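You operate a simulated robot arm through the tools that you are given. There is no shell and no other tool. Be economical: measure what you need, move in short steps, check, and stop when the job is done.

Carry out the task below with a simulated robot arm. There is one attempt and no reset: what you move stays moved.

JOB
Scrub the short sleeve clean, then slide it on to its stand.
Fine: wet the blue scrubbing brush in the tray's water; brush back.

It is judged by the outcome, as a careful person would: the job done as asked, and still so three seconds after it is handed in. It fails if anything else is knocked over, pushed out of place, dropped, spilled or broken.

ROBOT AND FRAMES
A 6-joint arm with a two-finger parallel gripper, fixed in place. Base frame: the origin is at the foot of the arm, x ahead of it, y to its left, z up; the work surface is at about z = 0. Lengths are in mm, angles in degrees, forces in N, time in s.
With the tool pointing down near the work surface it reaches from about 180 to 460 mm from the base axis. Its first joint turns from -70.0 to 70.0 degrees. Payload 1.9 kg.
The TCP is the grasp point between the finger pads, 23 mm short of the fingertips. In the tool frame z runs along the fingers and y along their closing line. The gripper opens to 94 mm. The fingers are 38 mm wide and 10 mm thick; the gripper's body (54 by 96 mm) begins 39 mm behind the TCP.
Orientation is told as [roll, pitch, yaw] about the base's x, y, z axes, in that order, counted from this pose: with the fingers straight down and closing along the base's y, the tool's x points along the base's -x, its y along +y and its z along -z.

CONTROLS
- The arm moves only by the tool move_arm. Its argument "moves" is a list that holds one entry, the list of rows, each a list of 7 numbers: the shift along the tool's x, y, z in units of 20 mm (1.0 is 20 mm), then the turn, a rotation vector about the tool's x, y, z in units of 8 degrees (1.0 is 8 degrees), then the closure in counts, from 0 (fully open) to 255 (shut). In form: [[[tx, ty, tz, ax, ay, az, gripper], ...]]. A call has 1 to 10 rows; each row shifts and turns the commanded pose from where the row before left it, along the tool's axes as they then stand. A call with a number of a shift or a turn outside -1 to 1 is refused whole. Each row takes 0.2 s and may step no farther than 50 mm and 8.6 degrees from the row before; otherwise, or with a gripper value out of range, the whole call is refused. Where a pose cannot be reached the arm comes as near as it can. A force on the tool above 40 N (or 10 N above the force at the start of the call, whichever is more), or a blocked arm, ends the call early, and 0.2 s more pass. Each finger travels about 108 mm/s and halts on what it meets, pressing with about 36 N; the grip force reading is that of the motor and also rises with nothing between the fingers. The clock runs only during rows and for 0.2 s after the last one: add rows that do not move to give the fingers time. It gives the time, the measured TCP pose, the force on the tool (base axes), the opening and the grip force at its end, in the units of the frame above (readings bear some noise), and new pictures: "views" is both (left out), scene, wrist or none.
- Cameras (640 x 400 px; columns grow to the right, rows downward): "scene" is fixed at [50, 303.9, 443.2]; the picture's right is [-0.82, -0.58, 0.00], its down [-0.22, 0.31, -0.92] and it looks along [0.53, -0.75, -0.38] (base axes); focal length 240 px, centre (320, 200). "wrist" rides on the gripper at [87, 16, -74] in the tool frame; the picture's right is [-0.18, 0.98, 0.00], its down [-0.58, -0.11, -0.81] and it looks along [-0.79, -0.15, 0.59] (tool axes); focal length 243 px, centre (320, 200). There is no depth. A picture from a camera that has moved, and an enlarged one, comes with that camera's place and axes in the base frame and with its lens.
- inspect(camera, box): a new picture of the part [left, top, right, bottom] of that camera's present view, enlarged. It takes no simulated time.
- finish_job(): hands the job in; it is judged then, once.

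Go step by step. Nothing tells you positions but the pictures and the camera data: compare them with the known pose of the tool, close in by small moves and look again before you grip or let go. The budget is 120 turns and 200 pictures, counting those below and the enlarged ones. Unless the task says otherwise, let go and move clear before handing in, and close with one line.

The tools are called after "Emit:" as name(argument=value, ...) on one line, values as JSON. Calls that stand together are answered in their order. move_arm: Moves the arm, as the interface text tells. Its arguments: {"type":"object","properties":{"moves":{"type":"array"},"views":{"type":"string","enum":["both","scene","wrist","none"]}},"required":["moves"]} The other tools are called the same way: inspect (camera, box) takes an enlarged picture of a part of a camera's view; finish_job () hands the job in.

At the start:

```text
t: 0.0
eef_pos: [306.0, 87.7, 344.0]
tcp_rot: [0.1, 0.0, -0.1]
ft_force: [0.8, -0.7, -0.3]
grip_width: 93.9
grip_force: 0.1
```

scene: 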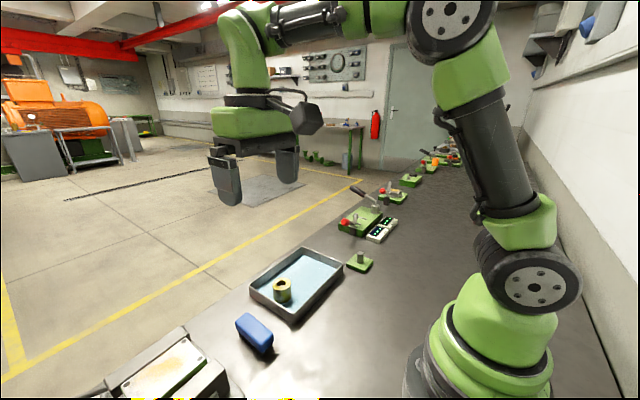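
wrist: 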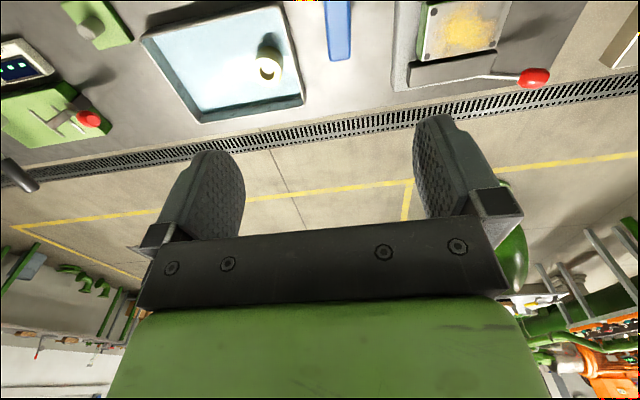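

I see a tray with water holding a sleeve, a blue brush beside it, and a green stand with a post. I'll enlarge these to take measurements.

Emit:
inspect(camera="scene", box=[220, 220, 420, 370])

Emit:
inspect(camera="wrist", box=[60, 0, 380, 140])

Emit:
inspect(camera="scene", box=[90, 300, 290, 400])

```text
2.67 times, centred on (320, 295) of scene
camera zoom: at [50.0, 303.9, 443.2], right [-0.82, -0.58, 0.0], down [-0.22, 0.31, -0.92], along [0.53, -0.75, -0.38], focal length 640 px, centre (320, -53)
```

zoom: 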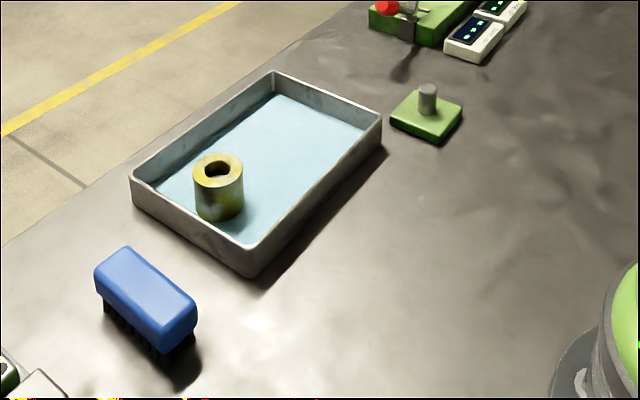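

```text
2.00 times, centred on (220, 70) of wrist
camera zoom: at [221.7, 104.3, 418.0], right [0.19, 0.98, 0.0], down [0.58, -0.11, 0.81], along [0.79, -0.15, -0.59], focal length 485 px, centre (520, 460)
```

zoom: 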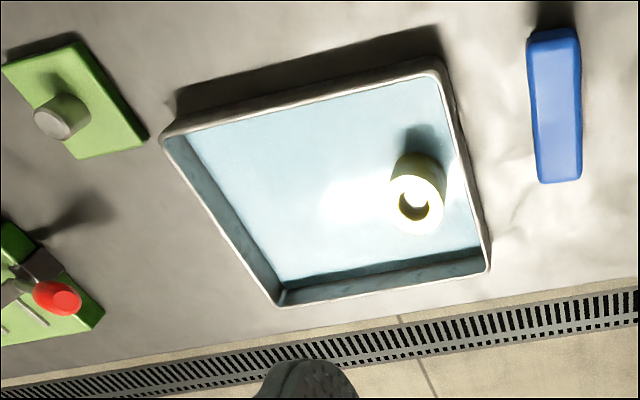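

```text
3.20 times, centred on (190, 350) of scene
camera zoom: at [50.0, 303.9, 443.2], right [-0.82, -0.58, 0.0], down [-0.22, 0.31, -0.92], along [0.53, -0.75, -0.38], focal length 768 px, centre (736, -280)
```

zoom: 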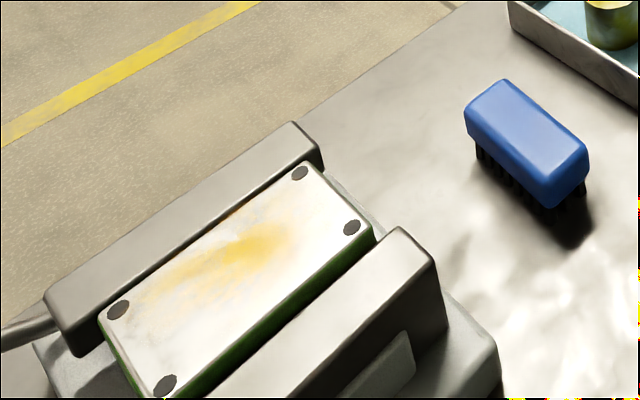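

The brush lies near (343, 105), long along x; the sleeve is near (381, -5) and the stand post near (288, -225). I go above the brush.

Emit:
move_arm(moves=[[[-0.195, 0.085, 0.97, 0, 0, 0, 60], [-0.195, 0.085, 0.97, 0, 0, 0, 60], [-0.195, 0.085, 0.97, 0, 0, 0, 60], [-0.195, 0.085, 0.97, 0, 0, 0, 60], [-0.195, 0.085, 0.97, 0, 0, 0, 60], [-0.195, 0.085, 0.97, 0, 0, 0, 60], [-0.195, 0.085, 0.97, 0, 0, 0, 60], [-0.195, 0.085, 0.97, 0, 0, 0, 60], [-0.195, 0.085, 0.97, 0, 0, 0, 60], [-0.195, 0.085, 0.97, 0, 0, 0, 60]]])

```text
t: 2.2
eef_pos: [345.8, 104.9, 149.9]
tcp_rot: [0.1, 0.0, -0.1]
ft_force: [-0.2, -0.9, -0.2]
grip_width: 72.1
grip_force: 0.1
camera wrist: at [261.4, 121.2, 223.8], right [0.19, 0.98, 0.0], down [0.58, -0.11, 0.81], along [0.79, -0.15, -0.59], focal length 243 px, centre (320, 200)
```

scene: 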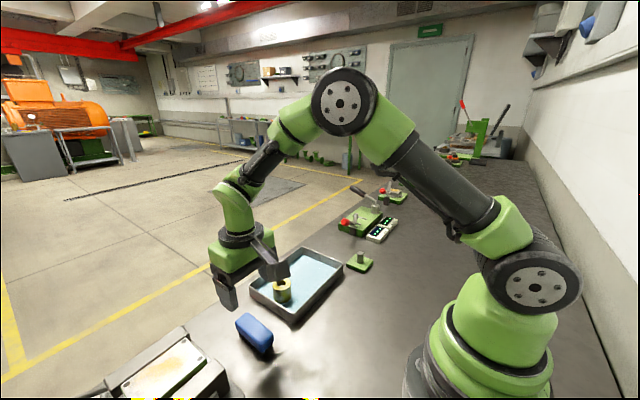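
wrist: 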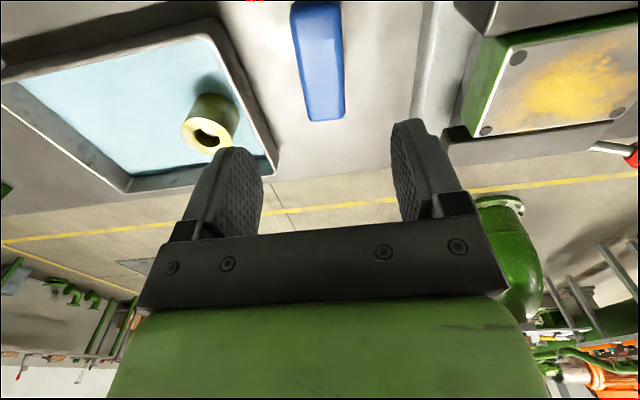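

The brush is centred near (348, 105), turned about -3.6°, with its top around z = 37. I look closer at the sleeve and brush before gripping.

Emit:
inspect(camera="wrist", box=[160, 70, 280, 160])

Emit:
inspect(camera="scene", box=[225, 270, 325, 360])

```text
4.44 times, centred on (220, 115) of wrist
camera zoom: at [261.4, 121.2, 223.8], right [0.19, 0.98, 0.0], down [0.58, -0.11, 0.81], along [0.79, -0.15, -0.59], focal length 1078 px, centre (764, 578)
```

zoom: 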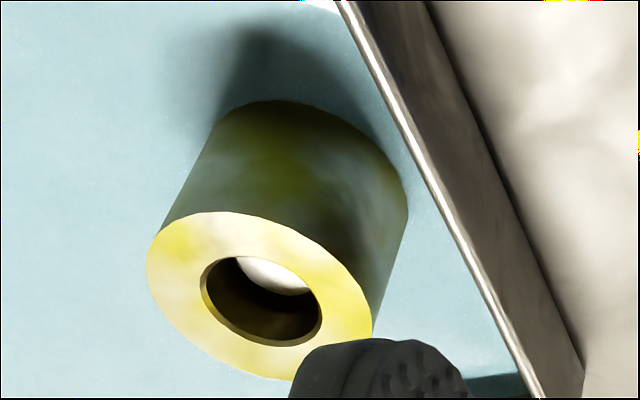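

```text
4.44 times, centred on (275, 315) of scene
camera zoom: at [50.0, 303.9, 443.2], right [-0.82, -0.58, 0.0], down [-0.22, 0.31, -0.92], along [0.53, -0.75, -0.38], focal length 1067 px, centre (520, -311)
```

zoom: 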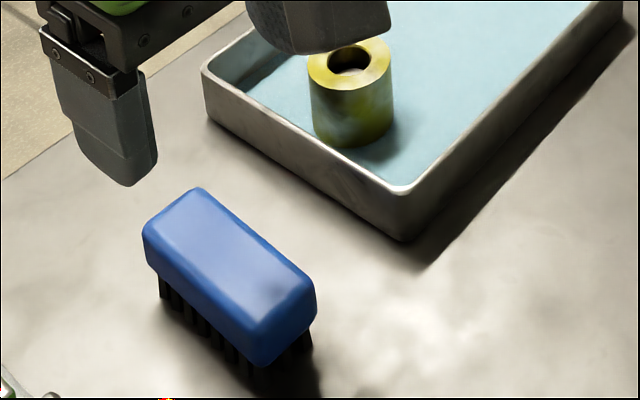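

Grime is yellow-green blotches on the sleeve's top and sides. I turn slightly and descend on to the brush body, keeping the bristles free.

Emit:
move_arm(moves=[[[-0.12, 0.03, 0.5, 0, 0, 0.45, 70], [0, 0, 0.8, 0, 0, 0, 70], [0, 0, 0.8, 0, 0, 0, 70], [0, 0, 0.8, 0, 0, 0, 70], [0, 0, 0.8, 0, 0, 0, 70], [0, 0, 0.8, 0, 0, 0, 70], [0, 0, 0.4, 0, 0, 0, 70], [0, 0, 0, 0, 0, 0, 70]]])

```text
t: 4.0
eef_pos: [349.2, 106.9, 52.8]
tcp_rot: [0.1, 0.0, -3.7]
ft_force: [1.0, -0.3, 0.2]
grip_width: 68.1
grip_force: 0.0
camera wrist: at [264.9, 128.0, 126.2], right [0.25, 0.97, 0.0], down [0.57, -0.15, 0.81], along [0.78, -0.2, -0.59], focal length 243 px, centre (320, 200)
```

scene: 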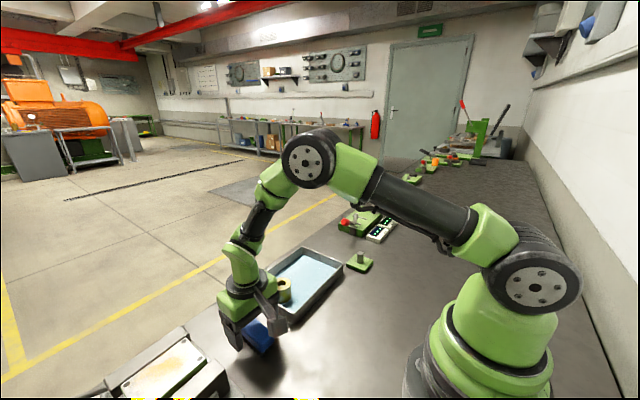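
wrist: 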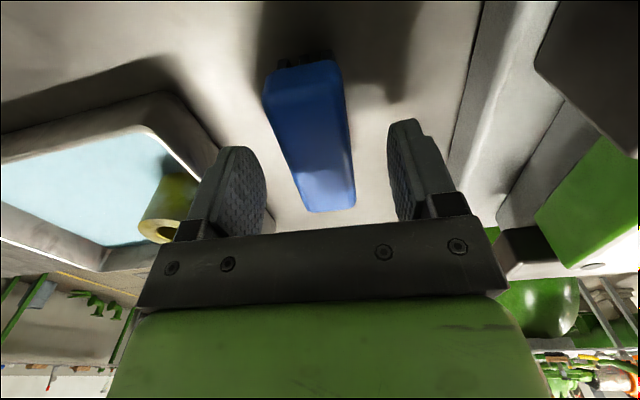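

The brush sits centred between the fingers, about 2.5° more turned. I correct, lower to z ≈ 41 and close.

Emit:
move_arm(moves=[[[-0.05, -0.04, 0.3, 0, 0, 0.32, 70], [0, 0, 0.3, 0, 0, 0, 70], [0, 0, 0, 0, 0, 0, 110], [0, 0, 0, 0, 0, 0, 150], [0, 0, 0, 0, 0, 0, 200], [0, 0, 0, 0, 0, 0, 230], [0, 0, 0, 0, 0, 0, 230]]])

```text
t: 5.6
eef_pos: [350.2, 105.2, 39.1]
tcp_rot: [0.1, -0.1, -6.2]
ft_force: [0.2, 1.2, 0.1]
grip_width: 33.3
grip_force: 35.8
camera wrist: at [267.0, 130.0, 113.8], right [0.29, 0.96, 0.0], down [0.57, -0.17, 0.81], along [0.77, -0.23, -0.59], focal length 243 px, centre (320, 200)
```

scene: 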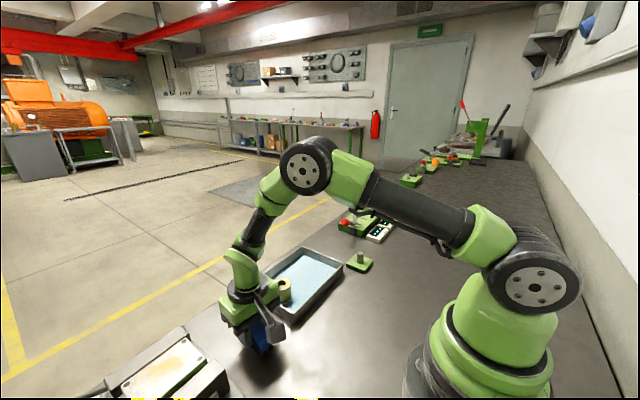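
wrist: 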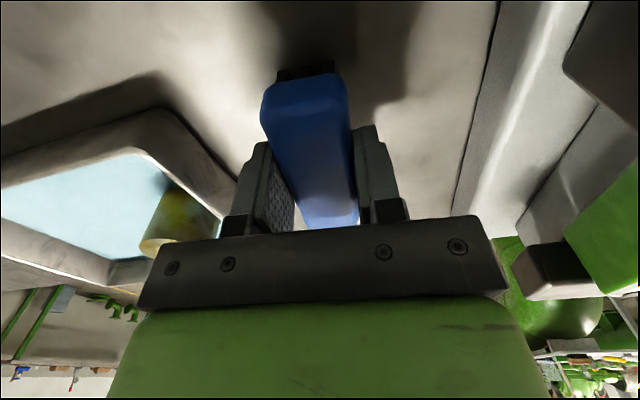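

The brush is held (33 mm wide). I lift it, square it up, and carry it over the free end of the tray.

Emit:
move_arm(moves=[[[0, 0, -0.5, 0, 0, 0, 230], [0, 0, -1, 0, 0, 0, 230], [0, 0, -1, 0, 0, 0, 230], [0, 0, -1, 0, 0, 0, 230], [0, 0, -1, 0, 0, 0, 230], [0, 0, -1, 0, 0, -0.775, 230]]], views="wrist")

Emit:
move_arm(moves=[[[-0.155, -1, 0, 0, 0, 0, 230], [-0.155, -1, 0, 0, 0, 0, 230], [-0.155, -1, 0, 0, 0, 0, 230], [-0.155, -1, 0, 0, 0, 0, 230], [-0.155, -1, 0, 0, 0, 0, 230], [-0.155, -1, 0, 0, 0, 0, 230], [-0.155, -1, 0, 0, 0, 0, 230], [-0.155, -1, 0, 0, 0, 0, 230], [-0.155, -1, 0, 0, 0, 0, 230], [-0.155, -1, 0, 0, 0, 0, 230]]])

```text
t: 7.0
eef_pos: [348.0, 103.9, 150.1]
tcp_rot: [0.0, -0.1, 0.0]
ft_force: [0.2, -0.7, -0.4]
grip_width: 33.1
grip_force: 35.9
camera wrist: at [263.1, 120.3, 225.2], right [0.18, 0.98, 0.0], down [0.58, -0.11, 0.81], along [0.79, -0.15, -0.59], focal length 243 px, centre (320, 200)
```

wrist: 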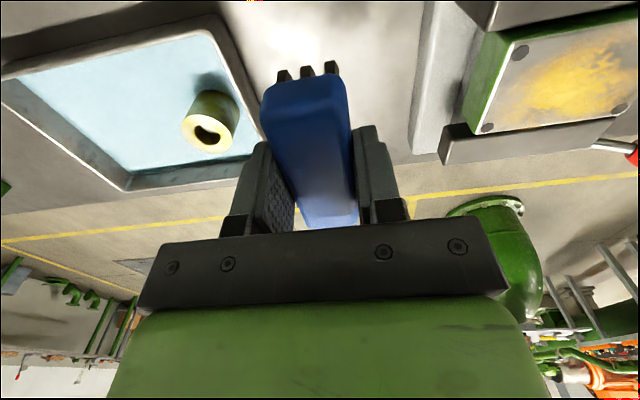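

```text
t: 9.2
eef_pos: [379.3, -96.1, 150.0]
tcp_rot: [0.1, 0.0, -0.1]
ft_force: [-0.1, 1.0, -0.7]
grip_width: 33.4
grip_force: 36.3
camera wrist: at [295.2, -79.7, 223.7], right [0.18, 0.98, 0.0], down [0.58, -0.11, 0.81], along [0.79, -0.15, -0.59], focal length 243 px, centre (320, 200)
```

scene: 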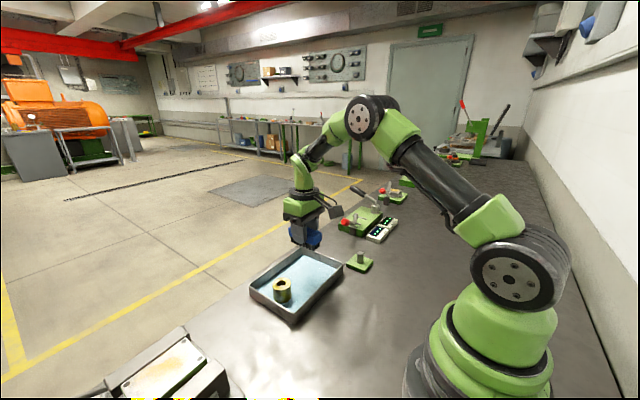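
wrist: 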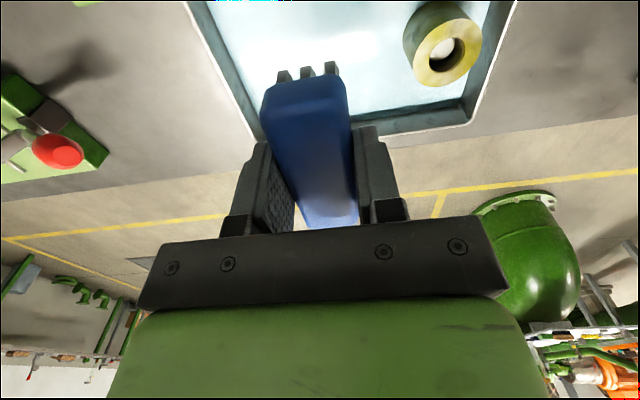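

The brush hangs over the clear end of the tray. I lower it into the water.

Emit:
move_arm(moves=[[[0, 0, 1, 0, 0, 0, 230], [0, 0, 1, 0, 0, 0, 230], [0, 0, 1, 0, 0, 0, 230], [0, 0, 1, 0, 0, 0, 230], [0, 0, 0.6, 0, 0, 0, 230], [0, 0, 0.3, 0, 0, 0, 230], [0, 0, 0.2, 0, 0, 0, 230], [0, 0, 0, 0, 0, 0, 230]]])

Emit:
inspect(camera="scene", box=[235, 180, 395, 330])

```text
t: 11.0
eef_pos: [381.0, -94.9, 48.3]
tcp_rot: [0.1, -0.1, -0.2]
ft_force: [0.0, -0.2, 0.4]
grip_width: 33.3
grip_force: 36.6
camera wrist: at [295.6, -78.3, 121.5], right [0.18, 0.98, 0.0], down [0.58, -0.11, 0.81], along [0.79, -0.15, -0.59], focal length 243 px, centre (320, 200)
```

scene: 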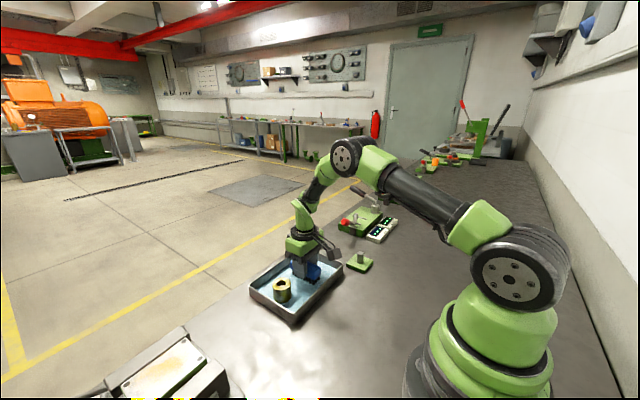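
wrist: 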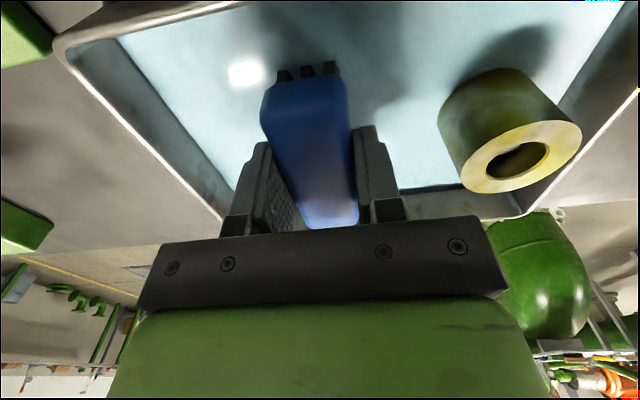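

```text
2.67 times, centred on (315, 255) of scene
camera zoom: at [50.0, 303.9, 443.2], right [-0.82, -0.58, 0.0], down [-0.22, 0.31, -0.92], along [0.53, -0.75, -0.38], focal length 640 px, centre (333, 53)
```

zoom: 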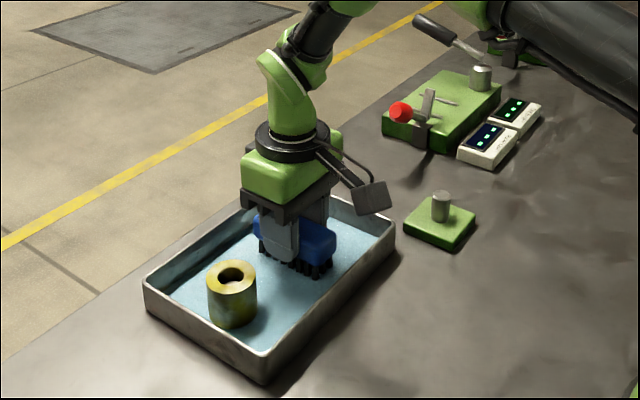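

Bristles are near the floor but I can't tell the water level; I lower further in small steps watching the force, and swish a little.

Emit:
move_arm(moves=[[[0, 0, 0.1, 0, 0, 0, 230], [0, 0, 0.1, 0, 0, 0, 230], [0, 0.2, 0, 0, 0, 0, 230], [0, -0.4, 0, 0, 0, 0, 230], [0, 0.2, 0, 0, 0, 0, 230], [0, 0, 0, 0, 0, 0, 230]]], views="none")

Emit:
inspect(camera="scene", box=[265, 220, 345, 290])

Emit:
inspect(camera="wrist", box=[220, 30, 420, 150])

```text
t: 12.4
eef_pos: [379.8, -94.3, 43.3]
tcp_rot: [0.0, 0.0, 0.0]
ft_force: [-0.5, -0.5, 0.2]
grip_width: 33.3
grip_force: 36.0
```

```text
5.71 times, centred on (305, 255) of scene
camera zoom: at [50.0, 303.9, 443.2], right [-0.82, -0.58, 0.0], down [-0.22, 0.31, -0.92], along [0.53, -0.75, -0.38], focal length 1372 px, centre (406, -114)
```

zoom: 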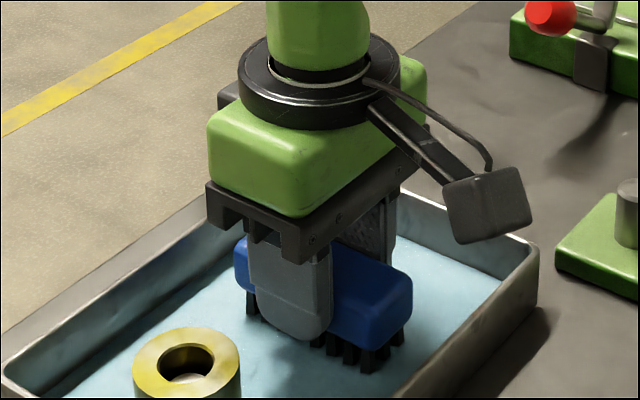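

```text
3.20 times, centred on (320, 90) of wrist
camera zoom: at [295.3, -78.0, 117.7], right [0.18, 0.98, 0.0], down [0.58, -0.11, 0.81], along [0.79, -0.15, -0.59], focal length 776 px, centre (320, 552)
```

zoom: 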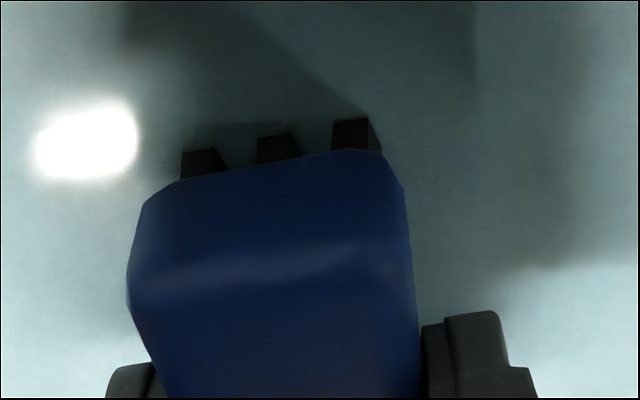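

No contact yet; I go lower in 1 mm steps until it touches.

Emit:
move_arm(moves=[[[0, 0, 0.05, 0, 0, 0, 230], [0, 0, 0.05, 0, 0, 0, 230], [0, 0, 0.05, 0, 0, 0, 230], [0, 0, 0, 0, 0, 0, 230], [0, 0, 0, 0, 0, 0, 230]]], views="none")

Emit:
inspect(camera="scene", box=[265, 220, 345, 290])

```text
t: 13.6
eef_pos: [381.1, -94.0, 42.7]
tcp_rot: [0.0, -0.3, 0.0]
ft_force: [1.6, 6.9, 32.8]
grip_width: 33.3
grip_force: 36.5
```

```text
5.71 times, centred on (305, 255) of scene
camera zoom: at [49.9, 303.9, 443.2], right [-0.82, -0.58, 0.0], down [-0.22, 0.31, -0.92], along [0.53, -0.75, -0.38], focal length 1372 px, centre (406, -114)
```

zoom: 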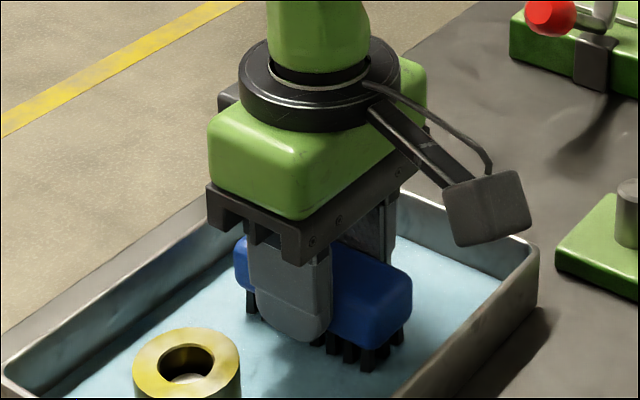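

Touched the tray floor (bristle tips ≈ TCP − 39), so the brush is wet. I lift and move it over the sleeve near (387, -11), staying above the tray.

Emit:
move_arm(moves=[[[0, 0, -0.5, 0, 0, 0, 230], [0, 0, -1, 0, 0, 0, 230], [0, 0, -1, 0, 0, 0, 230], [0, 0, -0.4, 0, 0, 0, 230], [0, 0.6, 0, 0, 0, 0, 230], [-0.1, 0.9, 0, 0, 0, 0, 230], [-0.1, 0.9, 0, 0, 0, 0, 230], [-0.1, 0.9, 0, 0, 0, 0, 230], [0, 0.9, 0, 0, 0, 0, 230], [0, 0, 0, 0, 0, 0, 230]]])

Emit:
inspect(camera="scene", box=[225, 200, 345, 310])

```text
t: 15.8
eef_pos: [386.2, -10.3, 98.1]
tcp_rot: [0.1, 0.0, 0.0]
ft_force: [0.2, 0.4, -0.7]
grip_width: 33.3
grip_force: 35.8
camera wrist: at [301.1, 6.5, 173.0], right [0.18, 0.98, 0.0], down [0.58, -0.11, 0.81], along [0.79, -0.15, -0.59], focal length 243 px, centre (320, 200)
```

scene: 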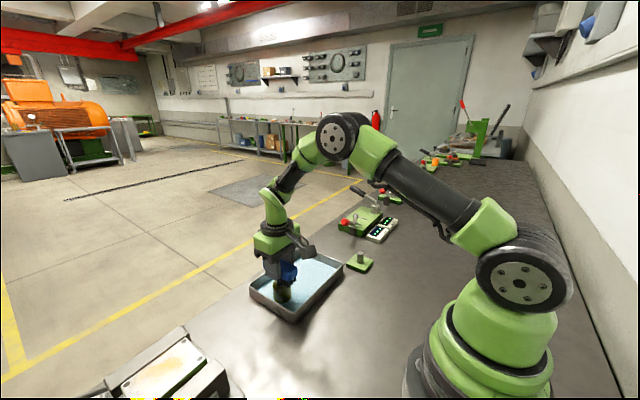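
wrist: 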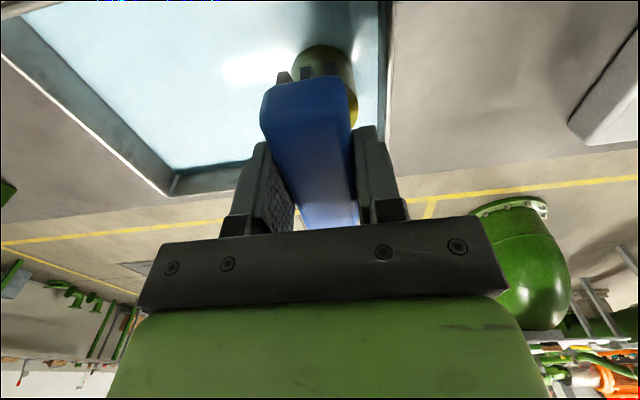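

```text
3.64 times, centred on (285, 255) of scene
camera zoom: at [50.0, 303.9, 443.2], right [-0.82, -0.58, 0.0], down [-0.22, 0.31, -0.92], along [0.53, -0.75, -0.38], focal length 873 px, centre (447, 0)
```

zoom: 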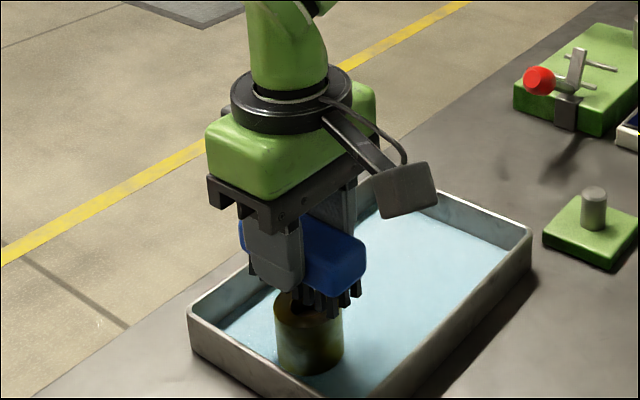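

The brush is just over the sleeve, which seems a few mm more to +y. I shift and descend gently to contact.

Emit:
move_arm(moves=[[[0, 0.2, 0.3, 0, 0, 0, 230], [0, 0, 0.25, 0, 0, 0, 230], [0, 0, 0.1, 0, 0, 0, 230], [0, 0, 0, 0, 0, 0, 230]]], views="none")

Emit:
inspect(camera="scene", box=[245, 230, 325, 310])

```text
t: 16.8
eef_pos: [387.7, -6.5, 87.3]
tcp_rot: [0.1, 0.0, 0.0]
ft_force: [-0.9, -0.4, -1.0]
grip_width: 33.2
grip_force: 36.0
```

```text
5.00 times, centred on (285, 270) of scene
camera zoom: at [50.0, 303.9, 443.2], right [-0.82, -0.58, 0.0], down [-0.22, 0.31, -0.92], along [0.53, -0.75, -0.38], focal length 1200 px, centre (495, -150)
```

zoom: 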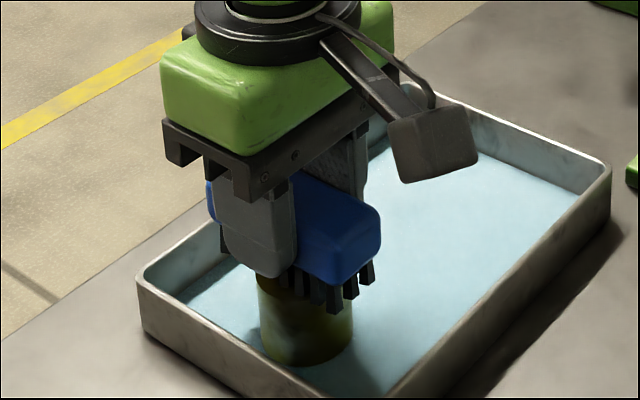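

Close to the top face now. I continue by 1 mm steps.

Emit:
move_arm(moves=[[[0, 0, 0.05, 0, 0, 0, 230], [0, 0, 0.05, 0, 0, 0, 230], [0, 0, 0.05, 0, 0, 0, 230], [0, 0, 0, 0, 0, 0, 230]]], views="none")

Emit:
move_arm(moves=[[[0, 0, 0.05, 0, 0, 0, 230], [0, 0, 0.05, 0, 0, 0, 230], [0, 0, 0, 0, 0, 0, 230]]], views="none")

```text
t: 17.8
eef_pos: [387.6, -7.4, 82.9]
tcp_rot: [0.1, -0.2, 0.0]
ft_force: [-6.2, -1.5, 35.2]
grip_width: 33.6
grip_force: 36.0
```

```text
t: 18.6
eef_pos: [387.4, -7.7, 82.1]
tcp_rot: [-0.1, -0.3, 0.0]
ft_force: [3.7, 0.5, 33.6]
grip_width: 33.5
grip_force: 35.7
```

In contact at about z = 83. I ease off a little and check the force and view.

Emit:
move_arm(moves=[[[0, 0, -0.06, 0, 0, 0, 230], [0, 0, 0, 0, 0, 0, 230]]], views="wrist")

Emit:
inspect(camera="scene", box=[245, 230, 325, 310])

```text
t: 19.2
eef_pos: [386.7, -7.9, 83.1]
tcp_rot: [0.1, -0.1, 0.0]
ft_force: [7.9, -0.3, 20.2]
grip_width: 33.1
grip_force: 36.3
camera wrist: at [301.6, 9.1, 156.0], right [0.18, 0.98, 0.0], down [0.58, -0.11, 0.81], along [0.79, -0.15, -0.59], focal length 243 px, centre (320, 200)
```

wrist: 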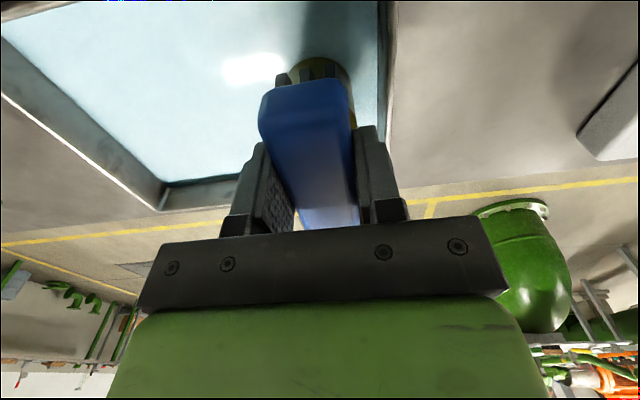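

```text
5.00 times, centred on (285, 270) of scene
camera zoom: at [49.9, 303.9, 443.2], right [-0.82, -0.58, 0.0], down [-0.22, 0.31, -0.92], along [0.53, -0.75, -0.38], focal length 1200 px, centre (495, -150)
```

zoom: 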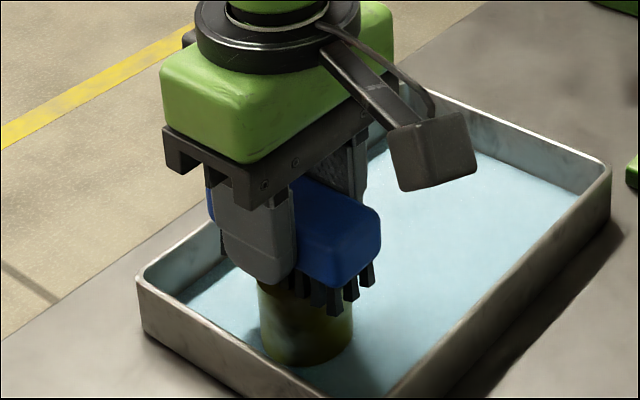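

Steady light contact. I make short strokes along x.

Emit:
move_arm(moves=[[[0.4, 0, -0.02, 0, 0, 0, 230], [-0.4, 0, 0, 0, 0, 0, 230], [-0.4, 0, 0, 0, 0, 0, 230], [0.4, 0, 0, 0, 0, 0, 230], [0.4, 0, 0, 0, 0, 0, 230], [-0.4, 0, 0, 0, 0, 0, 230], [-0.4, 0, 0, 0, 0, 0, 230], [0.4, 0, 0, 0, 0, 0, 230], [0, 0, 0, 0, 0, 0, 230]]], views="wrist")

Emit:
inspect(camera="scene", box=[245, 230, 325, 310])

```text
t: 21.2
eef_pos: [384.8, -4.8, 82.0]
tcp_rot: [0.1, 0.0, 0.0]
ft_force: [0.8, -0.4, 1.9]
grip_width: 33.1
grip_force: 36.3
camera wrist: at [301.0, 10.4, 156.2], right [0.18, 0.98, 0.0], down [0.58, -0.11, 0.81], along [0.79, -0.15, -0.59], focal length 243 px, centre (320, 200)
```

wrist: 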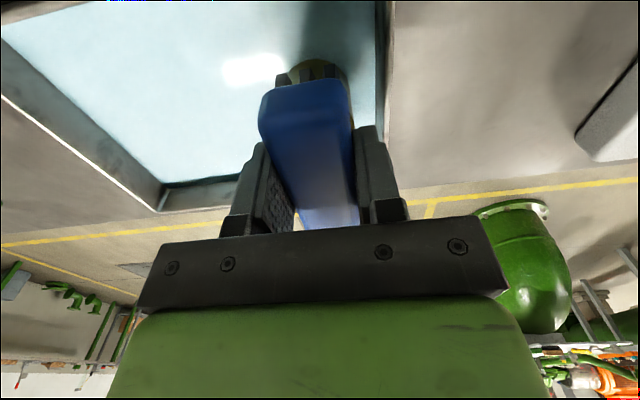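

```text
5.00 times, centred on (285, 270) of scene
camera zoom: at [50.0, 303.9, 443.2], right [-0.82, -0.58, 0.0], down [-0.22, 0.31, -0.92], along [0.53, -0.75, -0.38], focal length 1200 px, centre (495, -150)
```

zoom: 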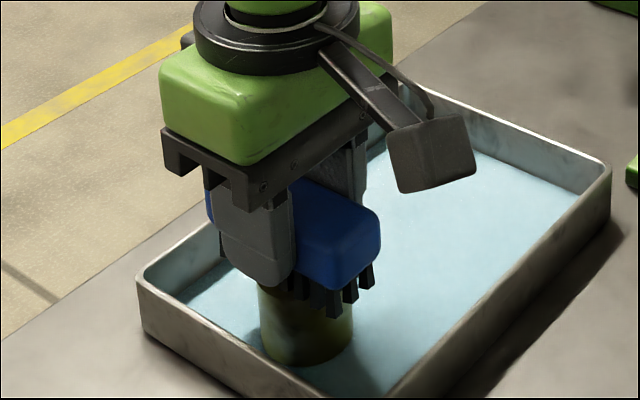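

Strokes done with light force. I lift and step aside to see whether the grime changed.

Emit:
move_arm(moves=[[[0, 0, -0.6, 0, 0, 0, 230], [0, 0, -0.6, 0, 0, 0, 230], [0, -0.9, 0, 0, 0, 0, 230], [0, -0.9, 0, 0, 0, 0, 230], [0, -0.9, 0, 0, 0, 0, 230], [0, -0.9, 0, 0, 0, 0, 230]]], views="wrist")

Emit:
inspect(camera="scene", box=[245, 230, 325, 310])

```text
t: 22.6
eef_pos: [387.4, -79.2, 106.1]
tcp_rot: [0.1, 0.0, -0.1]
ft_force: [0.1, -0.3, -0.9]
grip_width: 33.1
grip_force: 36.3
camera wrist: at [301.8, -62.8, 180.6], right [0.18, 0.98, 0.0], down [0.58, -0.11, 0.81], along [0.79, -0.15, -0.59], focal length 243 px, centre (320, 200)
```

wrist: 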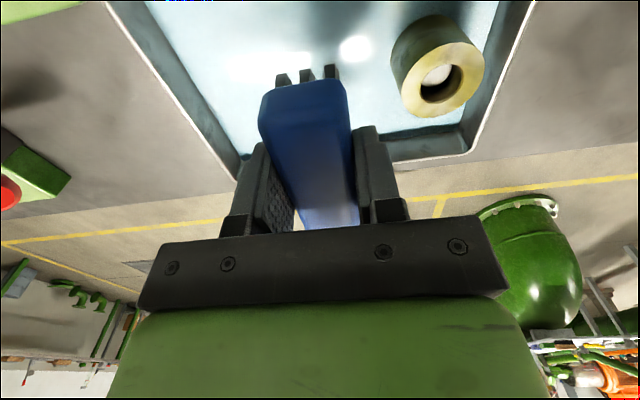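

```text
5.00 times, centred on (285, 270) of scene
camera zoom: at [50.0, 303.9, 443.2], right [-0.82, -0.58, 0.0], down [-0.22, 0.31, -0.92], along [0.53, -0.75, -0.38], focal length 1200 px, centre (495, -150)
```

zoom: 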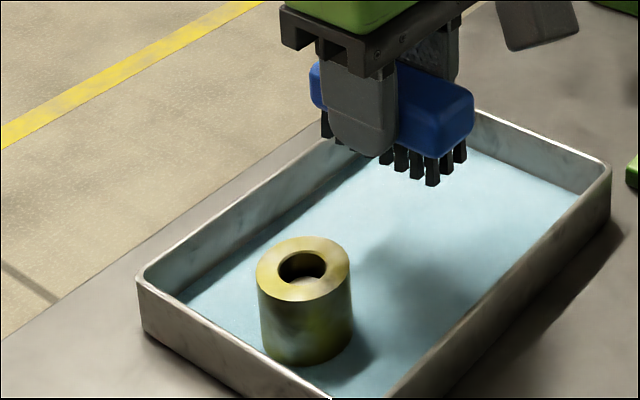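

Emit:
inspect(camera="wrist", box=[380, 10, 500, 130])

```text
3.33 times, centred on (440, 70) of wrist
camera zoom: at [301.8, -62.8, 180.6], right [0.18, 0.98, 0.0], down [0.58, -0.11, 0.81], along [0.79, -0.15, -0.59], focal length 809 px, centre (-80, 633)
```

zoom: 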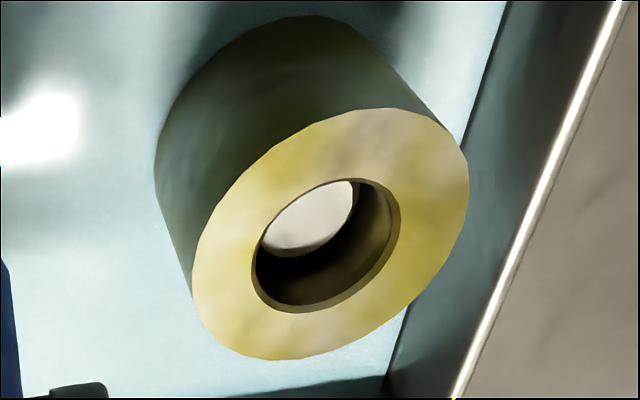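

The grime has faded a bit, so the scrubbing works. I return for more strokes with slightly more pressure.

Emit:
move_arm(moves=[[[0, 0.9, 0, 0, 0, 0, 230], [0, 0.9, 0, 0, 0, 0, 230], [0, 0.9, 0, 0, 0, 0, 230], [0, 0.9, 0, 0, 0, 0, 230], [0, 0, 0.6, 0, 0, 0, 230], [0, 0, 0.6, 0, 0, 0, 230], [0, 0, 0.03, 0, 0, 0, 230], [0, 0, 0, 0, 0, 0, 230]]], views="none")

Emit:
move_arm(moves=[[[0.5, 0, 0, 0, 0, 0, 230], [-0.5, 0, 0, 0, 0, 0, 230], [-0.5, 0, 0, 0, 0, 0, 230], [0.5, 0, 0, 0, 0, 0, 230], [0.5, 0, 0, 0, 0, 0, 230], [-0.5, 0, 0, 0, 0, 0, 230], [-0.5, 0, 0, 0, 0, 0, 230], [0.5, 0, 0, 0, 0, 0, 230]]], views="none")

Emit:
move_arm(moves=[[[0.5, 0, 0, 0, 0, 0, 230], [-0.5, 0, 0, 0, 0, 0, 230], [-0.5, 0, 0, 0, 0, 0, 230], [0.5, 0, 0, 0, 0, 0, 230], [0.5, 0, 0, 0, 0, 0, 230], [-0.5, 0, 0, 0, 0, 0, 230], [-0.5, 0, 0, 0, 0, 0, 230], [0.5, 0, 0, 0, 0, 0, 230]]], views="none")

```text
t: 24.4
eef_pos: [387.0, -8.0, 81.7]
tcp_rot: [0.2, 0.0, -0.1]
ft_force: [-2.4, 2.0, 10.1]
grip_width: 33.2
grip_force: 36.1
```

```text
t: 26.2
eef_pos: [387.5, -6.1, 81.9]
tcp_rot: [0.0, -0.2, 0.0]
ft_force: [0.4, 0.0, 2.1]
grip_width: 33.2
grip_force: 36.4
```

```text
t: 28.0
eef_pos: [387.6, -6.7, 82.0]
tcp_rot: [0.0, -0.1, 0.0]
ft_force: [1.3, -0.6, 2.3]
grip_width: 33.0
grip_force: 36.2
```

Emit:
inspect(camera="scene", box=[245, 230, 325, 310])

Emit:
move_arm(moves=[[[0.5, 0, 0.04, 0, 0, 0, 230], [-0.5, 0, 0, 0, 0, 0, 230], [-0.5, 0, 0, 0, 0, 0, 230], [0.5, 0, 0, 0, 0, 0, 230], [0.5, 0, 0, 0, 0, 0, 230], [-0.5, 0, 0, 0, 0, 0, 230], [-0.5, 0, 0, 0, 0, 0, 230], [0.5, 0, 0, 0, 0, 0, 230]]], views="none")

Emit:
inspect(camera="scene", box=[245, 230, 325, 310])

```text
5.00 times, centred on (285, 270) of scene
camera zoom: at [50.0, 303.9, 443.2], right [-0.82, -0.58, 0.0], down [-0.22, 0.31, -0.92], along [0.53, -0.75, -0.38], focal length 1200 px, centre (495, -150)
```

zoom: 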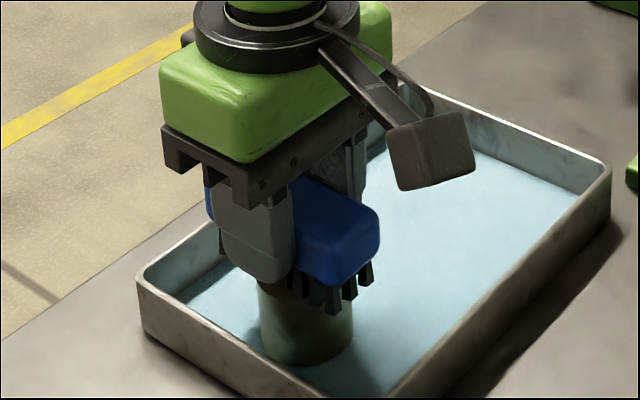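

```text
t: 29.8
eef_pos: [386.8, -8.5, 79.6]
tcp_rot: [0.0, -0.2, 0.1]
ft_force: [5.7, -1.2, 17.4]
grip_width: 33.3
grip_force: 35.7
```

```text
5.00 times, centred on (285, 270) of scene
camera zoom: at [49.9, 303.9, 443.2], right [-0.82, -0.58, 0.0], down [-0.22, 0.31, -0.92], along [0.53, -0.75, -0.38], focal length 1200 px, centre (495, -150)
```

zoom: 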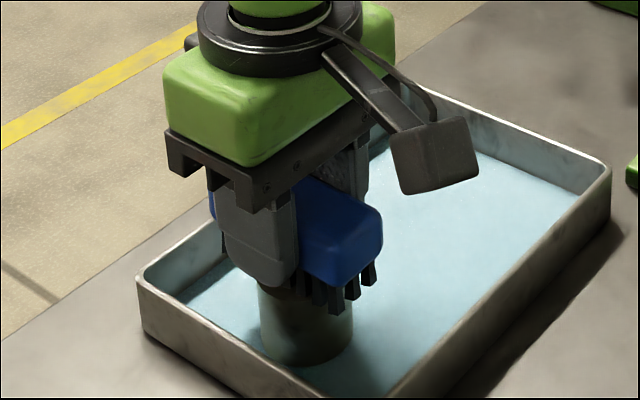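

The sleeve is turning grey all over. A couple more rounds, then check.

Emit:
move_arm(moves=[[[0.5, 0, -0.02, 0, 0, 0, 230], [-0.5, 0, 0, 0, 0, 0, 230], [-0.5, 0, 0, 0, 0, 0, 230], [0.5, 0, 0, 0, 0, 0, 230], [0.5, 0, 0, 0, 0, 0, 230], [-0.5, 0, 0, 0, 0, 0, 230], [-0.5, 0, 0, 0, 0, 0, 230], [0.5, 0, 0, 0, 0, 0, 230]]], views="none")

Emit:
move_arm(moves=[[[0.5, 0, 0, 0, 0, 0, 230], [-0.5, 0, 0, 0, 0, 0, 230], [-0.5, 0, 0, 0, 0, 0, 230], [0.5, 0, 0, 0, 0, 0, 230], [0, 0, -0.6, 0, 0, 0, 230], [0, 0, -0.6, 0, 0, 0, 230], [0, -0.9, 0, 0, 0, 0, 230], [0, -0.9, 0, 0, 0, 0, 230], [0, -0.9, 0, 0, 0, 0, 230], [0, -0.9, 0, 0, 0, 0, 230]]], views="none")

Emit:
inspect(camera="wrist", box=[380, 10, 500, 130])

Emit:
inspect(camera="scene", box=[245, 230, 325, 310])

```text
t: 31.6
eef_pos: [385.9, -8.1, 83.1]
tcp_rot: [-0.1, 0.0, 0.0]
ft_force: [0.5, -0.2, -1.0]
grip_width: 32.9
grip_force: 35.9
```

```text
t: 33.8
eef_pos: [385.8, -79.1, 105.8]
tcp_rot: [0.0, -0.1, -0.1]
ft_force: [0.3, 0.0, -1.0]
grip_width: 33.4
grip_force: 35.7
```

```text
3.33 times, centred on (440, 70) of wrist
camera zoom: at [299.9, -63.5, 179.4], right [0.18, 0.98, 0.0], down [0.58, -0.11, 0.81], along [0.79, -0.15, -0.59], focal length 809 px, centre (-80, 633)
```

zoom: 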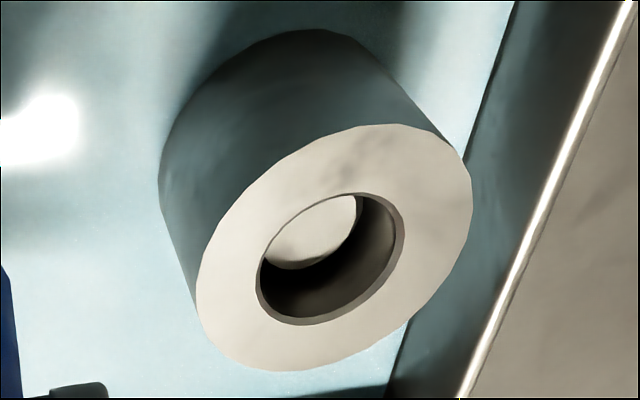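

```text
5.00 times, centred on (285, 270) of scene
camera zoom: at [50.0, 303.9, 443.2], right [-0.82, -0.58, 0.0], down [-0.22, 0.31, -0.92], along [0.53, -0.75, -0.38], focal length 1200 px, centre (495, -150)
```

zoom: 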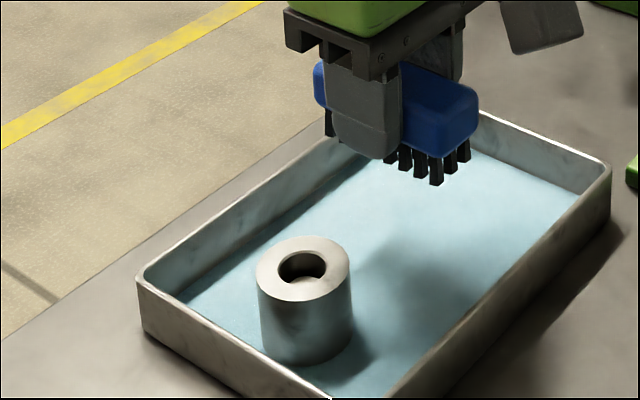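

The sleeve is clean metal now. I carry the brush back to its original spot.

Emit:
move_arm(moves=[[[0, 0, -0.8, 0, 0, 0, 230], [0, 0.3, -0.8, 0, 0, 0, 230], [0.2, 1, -0.5, 0, 0, 0, 230], [0.2, 1, 0, 0, 0, 0, 230], [0.2, 1, 0, 0, 0, 0, 230], [0.2, 1, 0, 0, 0, 0, 230], [0.2, 1, 0, 0, 0, 0, 230], [0.2, 1, 0, 0, 0, 0, 230], [0.2, 1, 0, 0, 0, 0, 230], [0.2, 1, 0, 0, 0, 0, 230]]], views="none")

Emit:
move_arm(moves=[[[0.1, 0.9, 0, 0, 0, 0, 230], [0, 0, 0, 0, 0, 0.775, 230], [0, 0, 0, 0, 0, 0, 230]]])

```text
t: 36.0
eef_pos: [354.6, 87.2, 147.6]
tcp_rot: [0.1, 0.0, -0.1]
ft_force: [0.2, 0.5, -0.1]
grip_width: 33.1
grip_force: 35.3
```

```text
t: 36.8
eef_pos: [352.2, 105.8, 146.0]
tcp_rot: [0.1, 0.1, -6.2]
ft_force: [0.0, 0.0, -0.2]
grip_width: 33.0
grip_force: 36.6
camera wrist: at [269.0, 130.9, 220.3], right [0.29, 0.96, 0.0], down [0.57, -0.17, 0.81], along [0.77, -0.23, -0.59], focal length 243 px, centre (320, 200)
```

scene: 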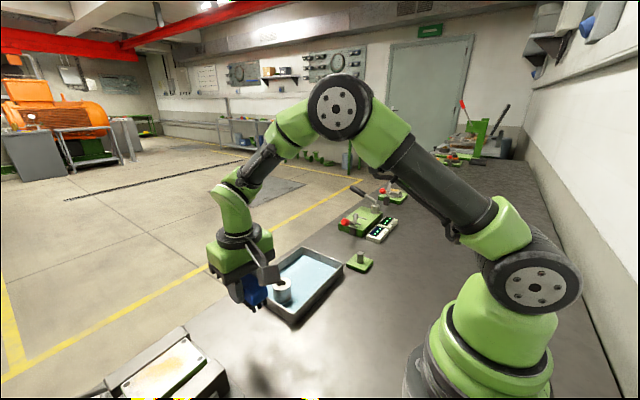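
wrist: 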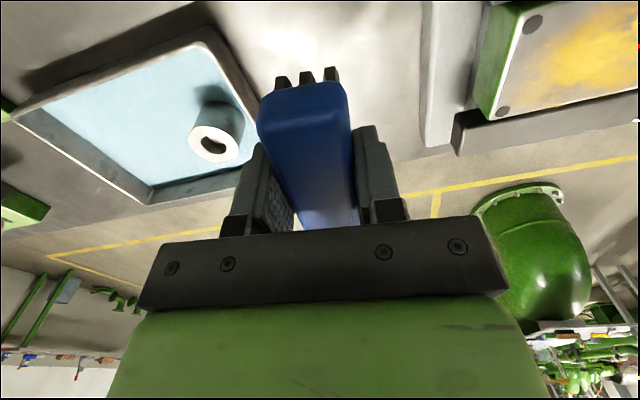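

Over the brush's old spot. I lower to just above the surface.

Emit:
move_arm(moves=[[[0.08, 0, 1, 0, 0, 0, 230], [0, 0, 1, 0, 0, 0, 230], [0, 0, 1, 0, 0, 0, 230], [0, 0, 1, 0, 0, 0, 230], [0, 0, 0.8, 0, 0, 0, 230], [0, 0, 0.3, 0, 0, 0, 230], [0, 0, 0, 0, 0, 0, 230]]], views="none")

Emit:
move_arm(moves=[[[0, 0, 0.05, 0, 0, 0, 230], [0, 0, 0.05, 0, 0, 0, 230], [0, 0, 0.05, 0, 0, 0, 230], [0, 0, 0, 0, 0, 0, 230]]])

```text
t: 38.4
eef_pos: [349.8, 104.7, 45.0]
tcp_rot: [0.1, 0.0, -6.1]
ft_force: [-0.2, -0.5, -0.2]
grip_width: 33.1
grip_force: 35.7
```

```text
t: 39.4
eef_pos: [351.2, 105.0, 43.1]
tcp_rot: [0.1, -0.1, -6.2]
ft_force: [-0.2, 0.2, -0.9]
grip_width: 33.3
grip_force: 35.4
camera wrist: at [267.8, 130.8, 117.0], right [0.29, 0.96, 0.0], down [0.57, -0.17, 0.81], along [0.77, -0.23, -0.59], focal length 243 px, centre (320, 200)
```

scene: 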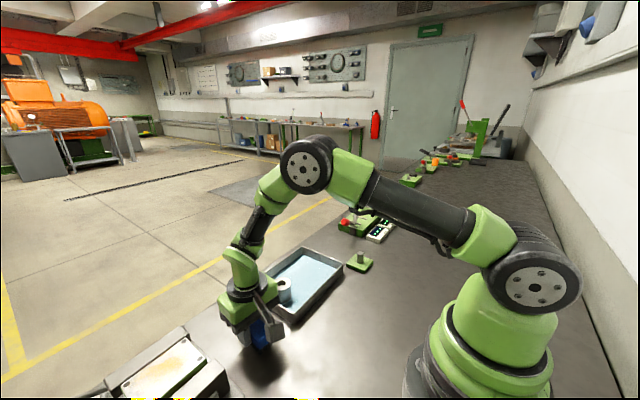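
wrist: 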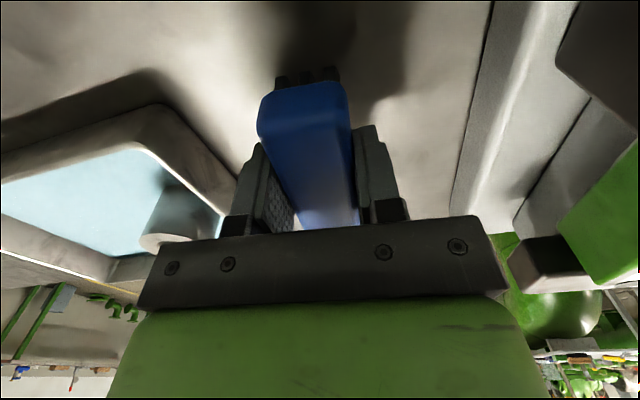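

Not touching yet; a few more millimetres in small steps.

Emit:
move_arm(moves=[[[0, 0, 0.05, 0, 0, 0, 230], [0, 0, 0.05, 0, 0, 0, 230], [0, 0, 0.05, 0, 0, 0, 230], [0, 0, 0, 0, 0, 0, 230]]], views="none")

Emit:
move_arm(moves=[[[0, 0, 0.05, 0, 0, 0, 230], [0, 0, 0.03, 0, 0, 0, 230], [0, 0, 0, 0, 0, 0, 230]]], views="none")

```text
t: 40.4
eef_pos: [352.5, 105.6, 39.9]
tcp_rot: [0.1, 0.0, -6.1]
ft_force: [0.6, -0.5, -0.1]
grip_width: 33.4
grip_force: 35.7
```

```text
t: 41.2
eef_pos: [351.4, 105.1, 37.6]
tcp_rot: [0.1, 0.0, -6.2]
ft_force: [-0.6, 0.4, -0.2]
grip_width: 33.0
grip_force: 35.7
```

Emit:
move_arm(moves=[[[0, 0, 0.04, 0, 0, 0, 230], [0, 0, 0.04, 0, 0, 0, 230], [0, 0, 0, 0, 0, 0, 230]]], views="none")

Emit:
inspect(camera="scene", box=[210, 290, 310, 370])

```text
t: 42.0
eef_pos: [350.9, 104.5, 35.8]
tcp_rot: [0.2, -0.1, -6.2]
ft_force: [0.7, 0.4, -1.2]
grip_width: 33.1
grip_force: 36.5
```

```text
5.00 times, centred on (260, 330) of scene
camera zoom: at [50.0, 303.9, 443.2], right [-0.82, -0.58, 0.0], down [-0.22, 0.31, -0.92], along [0.53, -0.75, -0.38], focal length 1200 px, centre (620, -450)
```

zoom: 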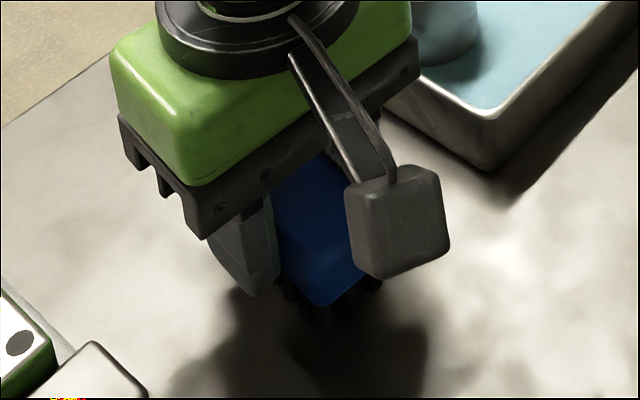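

Emit:
move_arm(moves=[[[0, 0, 0.04, 0, 0, 0, 230], [0, 0, 0.04, 0, 0, 0, 230], [0, 0, 0, 0, 0, 0, 230]]], views="none")

Emit:
move_arm(moves=[[[0, 0, 0.04, 0, 0, 0, 230], [0, 0, 0.04, 0, 0, 0, 230], [0, 0, 0, 0, 0, 0, 230]]], views="wrist")

```text
t: 42.8
eef_pos: [351.3, 105.7, 34.8]
tcp_rot: [0.1, 0.0, -6.2]
ft_force: [-0.2, -0.5, -0.3]
grip_width: 33.1
grip_force: 36.1
```

```text
t: 43.6
eef_pos: [351.1, 105.2, 34.2]
tcp_rot: [0.1, 0.0, -6.3]
ft_force: [-0.7, 0.3, 0.2]
grip_width: 33.2
grip_force: 35.9
camera wrist: at [267.9, 130.5, 107.6], right [0.29, 0.96, 0.0], down [0.57, -0.17, 0.81], along [0.77, -0.23, -0.59], focal length 243 px, centre (320, 200)
```

wrist: 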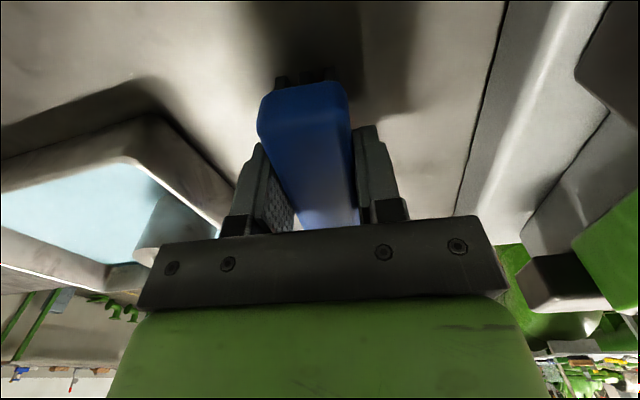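

The brush slid up in the grip by about 5 mm while scrubbing, so contact is due now. Continuing in small steps.

Emit:
move_arm(moves=[[[0, 0, 0.04, 0, 0, 0, 230], [0, 0, 0.04, 0, 0, 0, 230], [0, 0, 0, 0, 0, 0, 230]]], views="none")

Emit:
move_arm(moves=[[[0, 0, 0.04, 0, 0, 0, 230], [0, 0, 0, 0, 0, 0, 230]]], views="none")

```text
t: 44.4
eef_pos: [351.5, 105.1, 31.7]
tcp_rot: [0.0, -0.1, -6.3]
ft_force: [-9.1, -1.2, 33.6]
grip_width: 33.5
grip_force: 35.5
```

```text
t: 45.0
eef_pos: [352.9, 106.6, 32.2]
tcp_rot: [0.1, -0.2, -6.2]
ft_force: [-1.3, 0.0, 33.9]
grip_width: 33.3
grip_force: 35.8
```

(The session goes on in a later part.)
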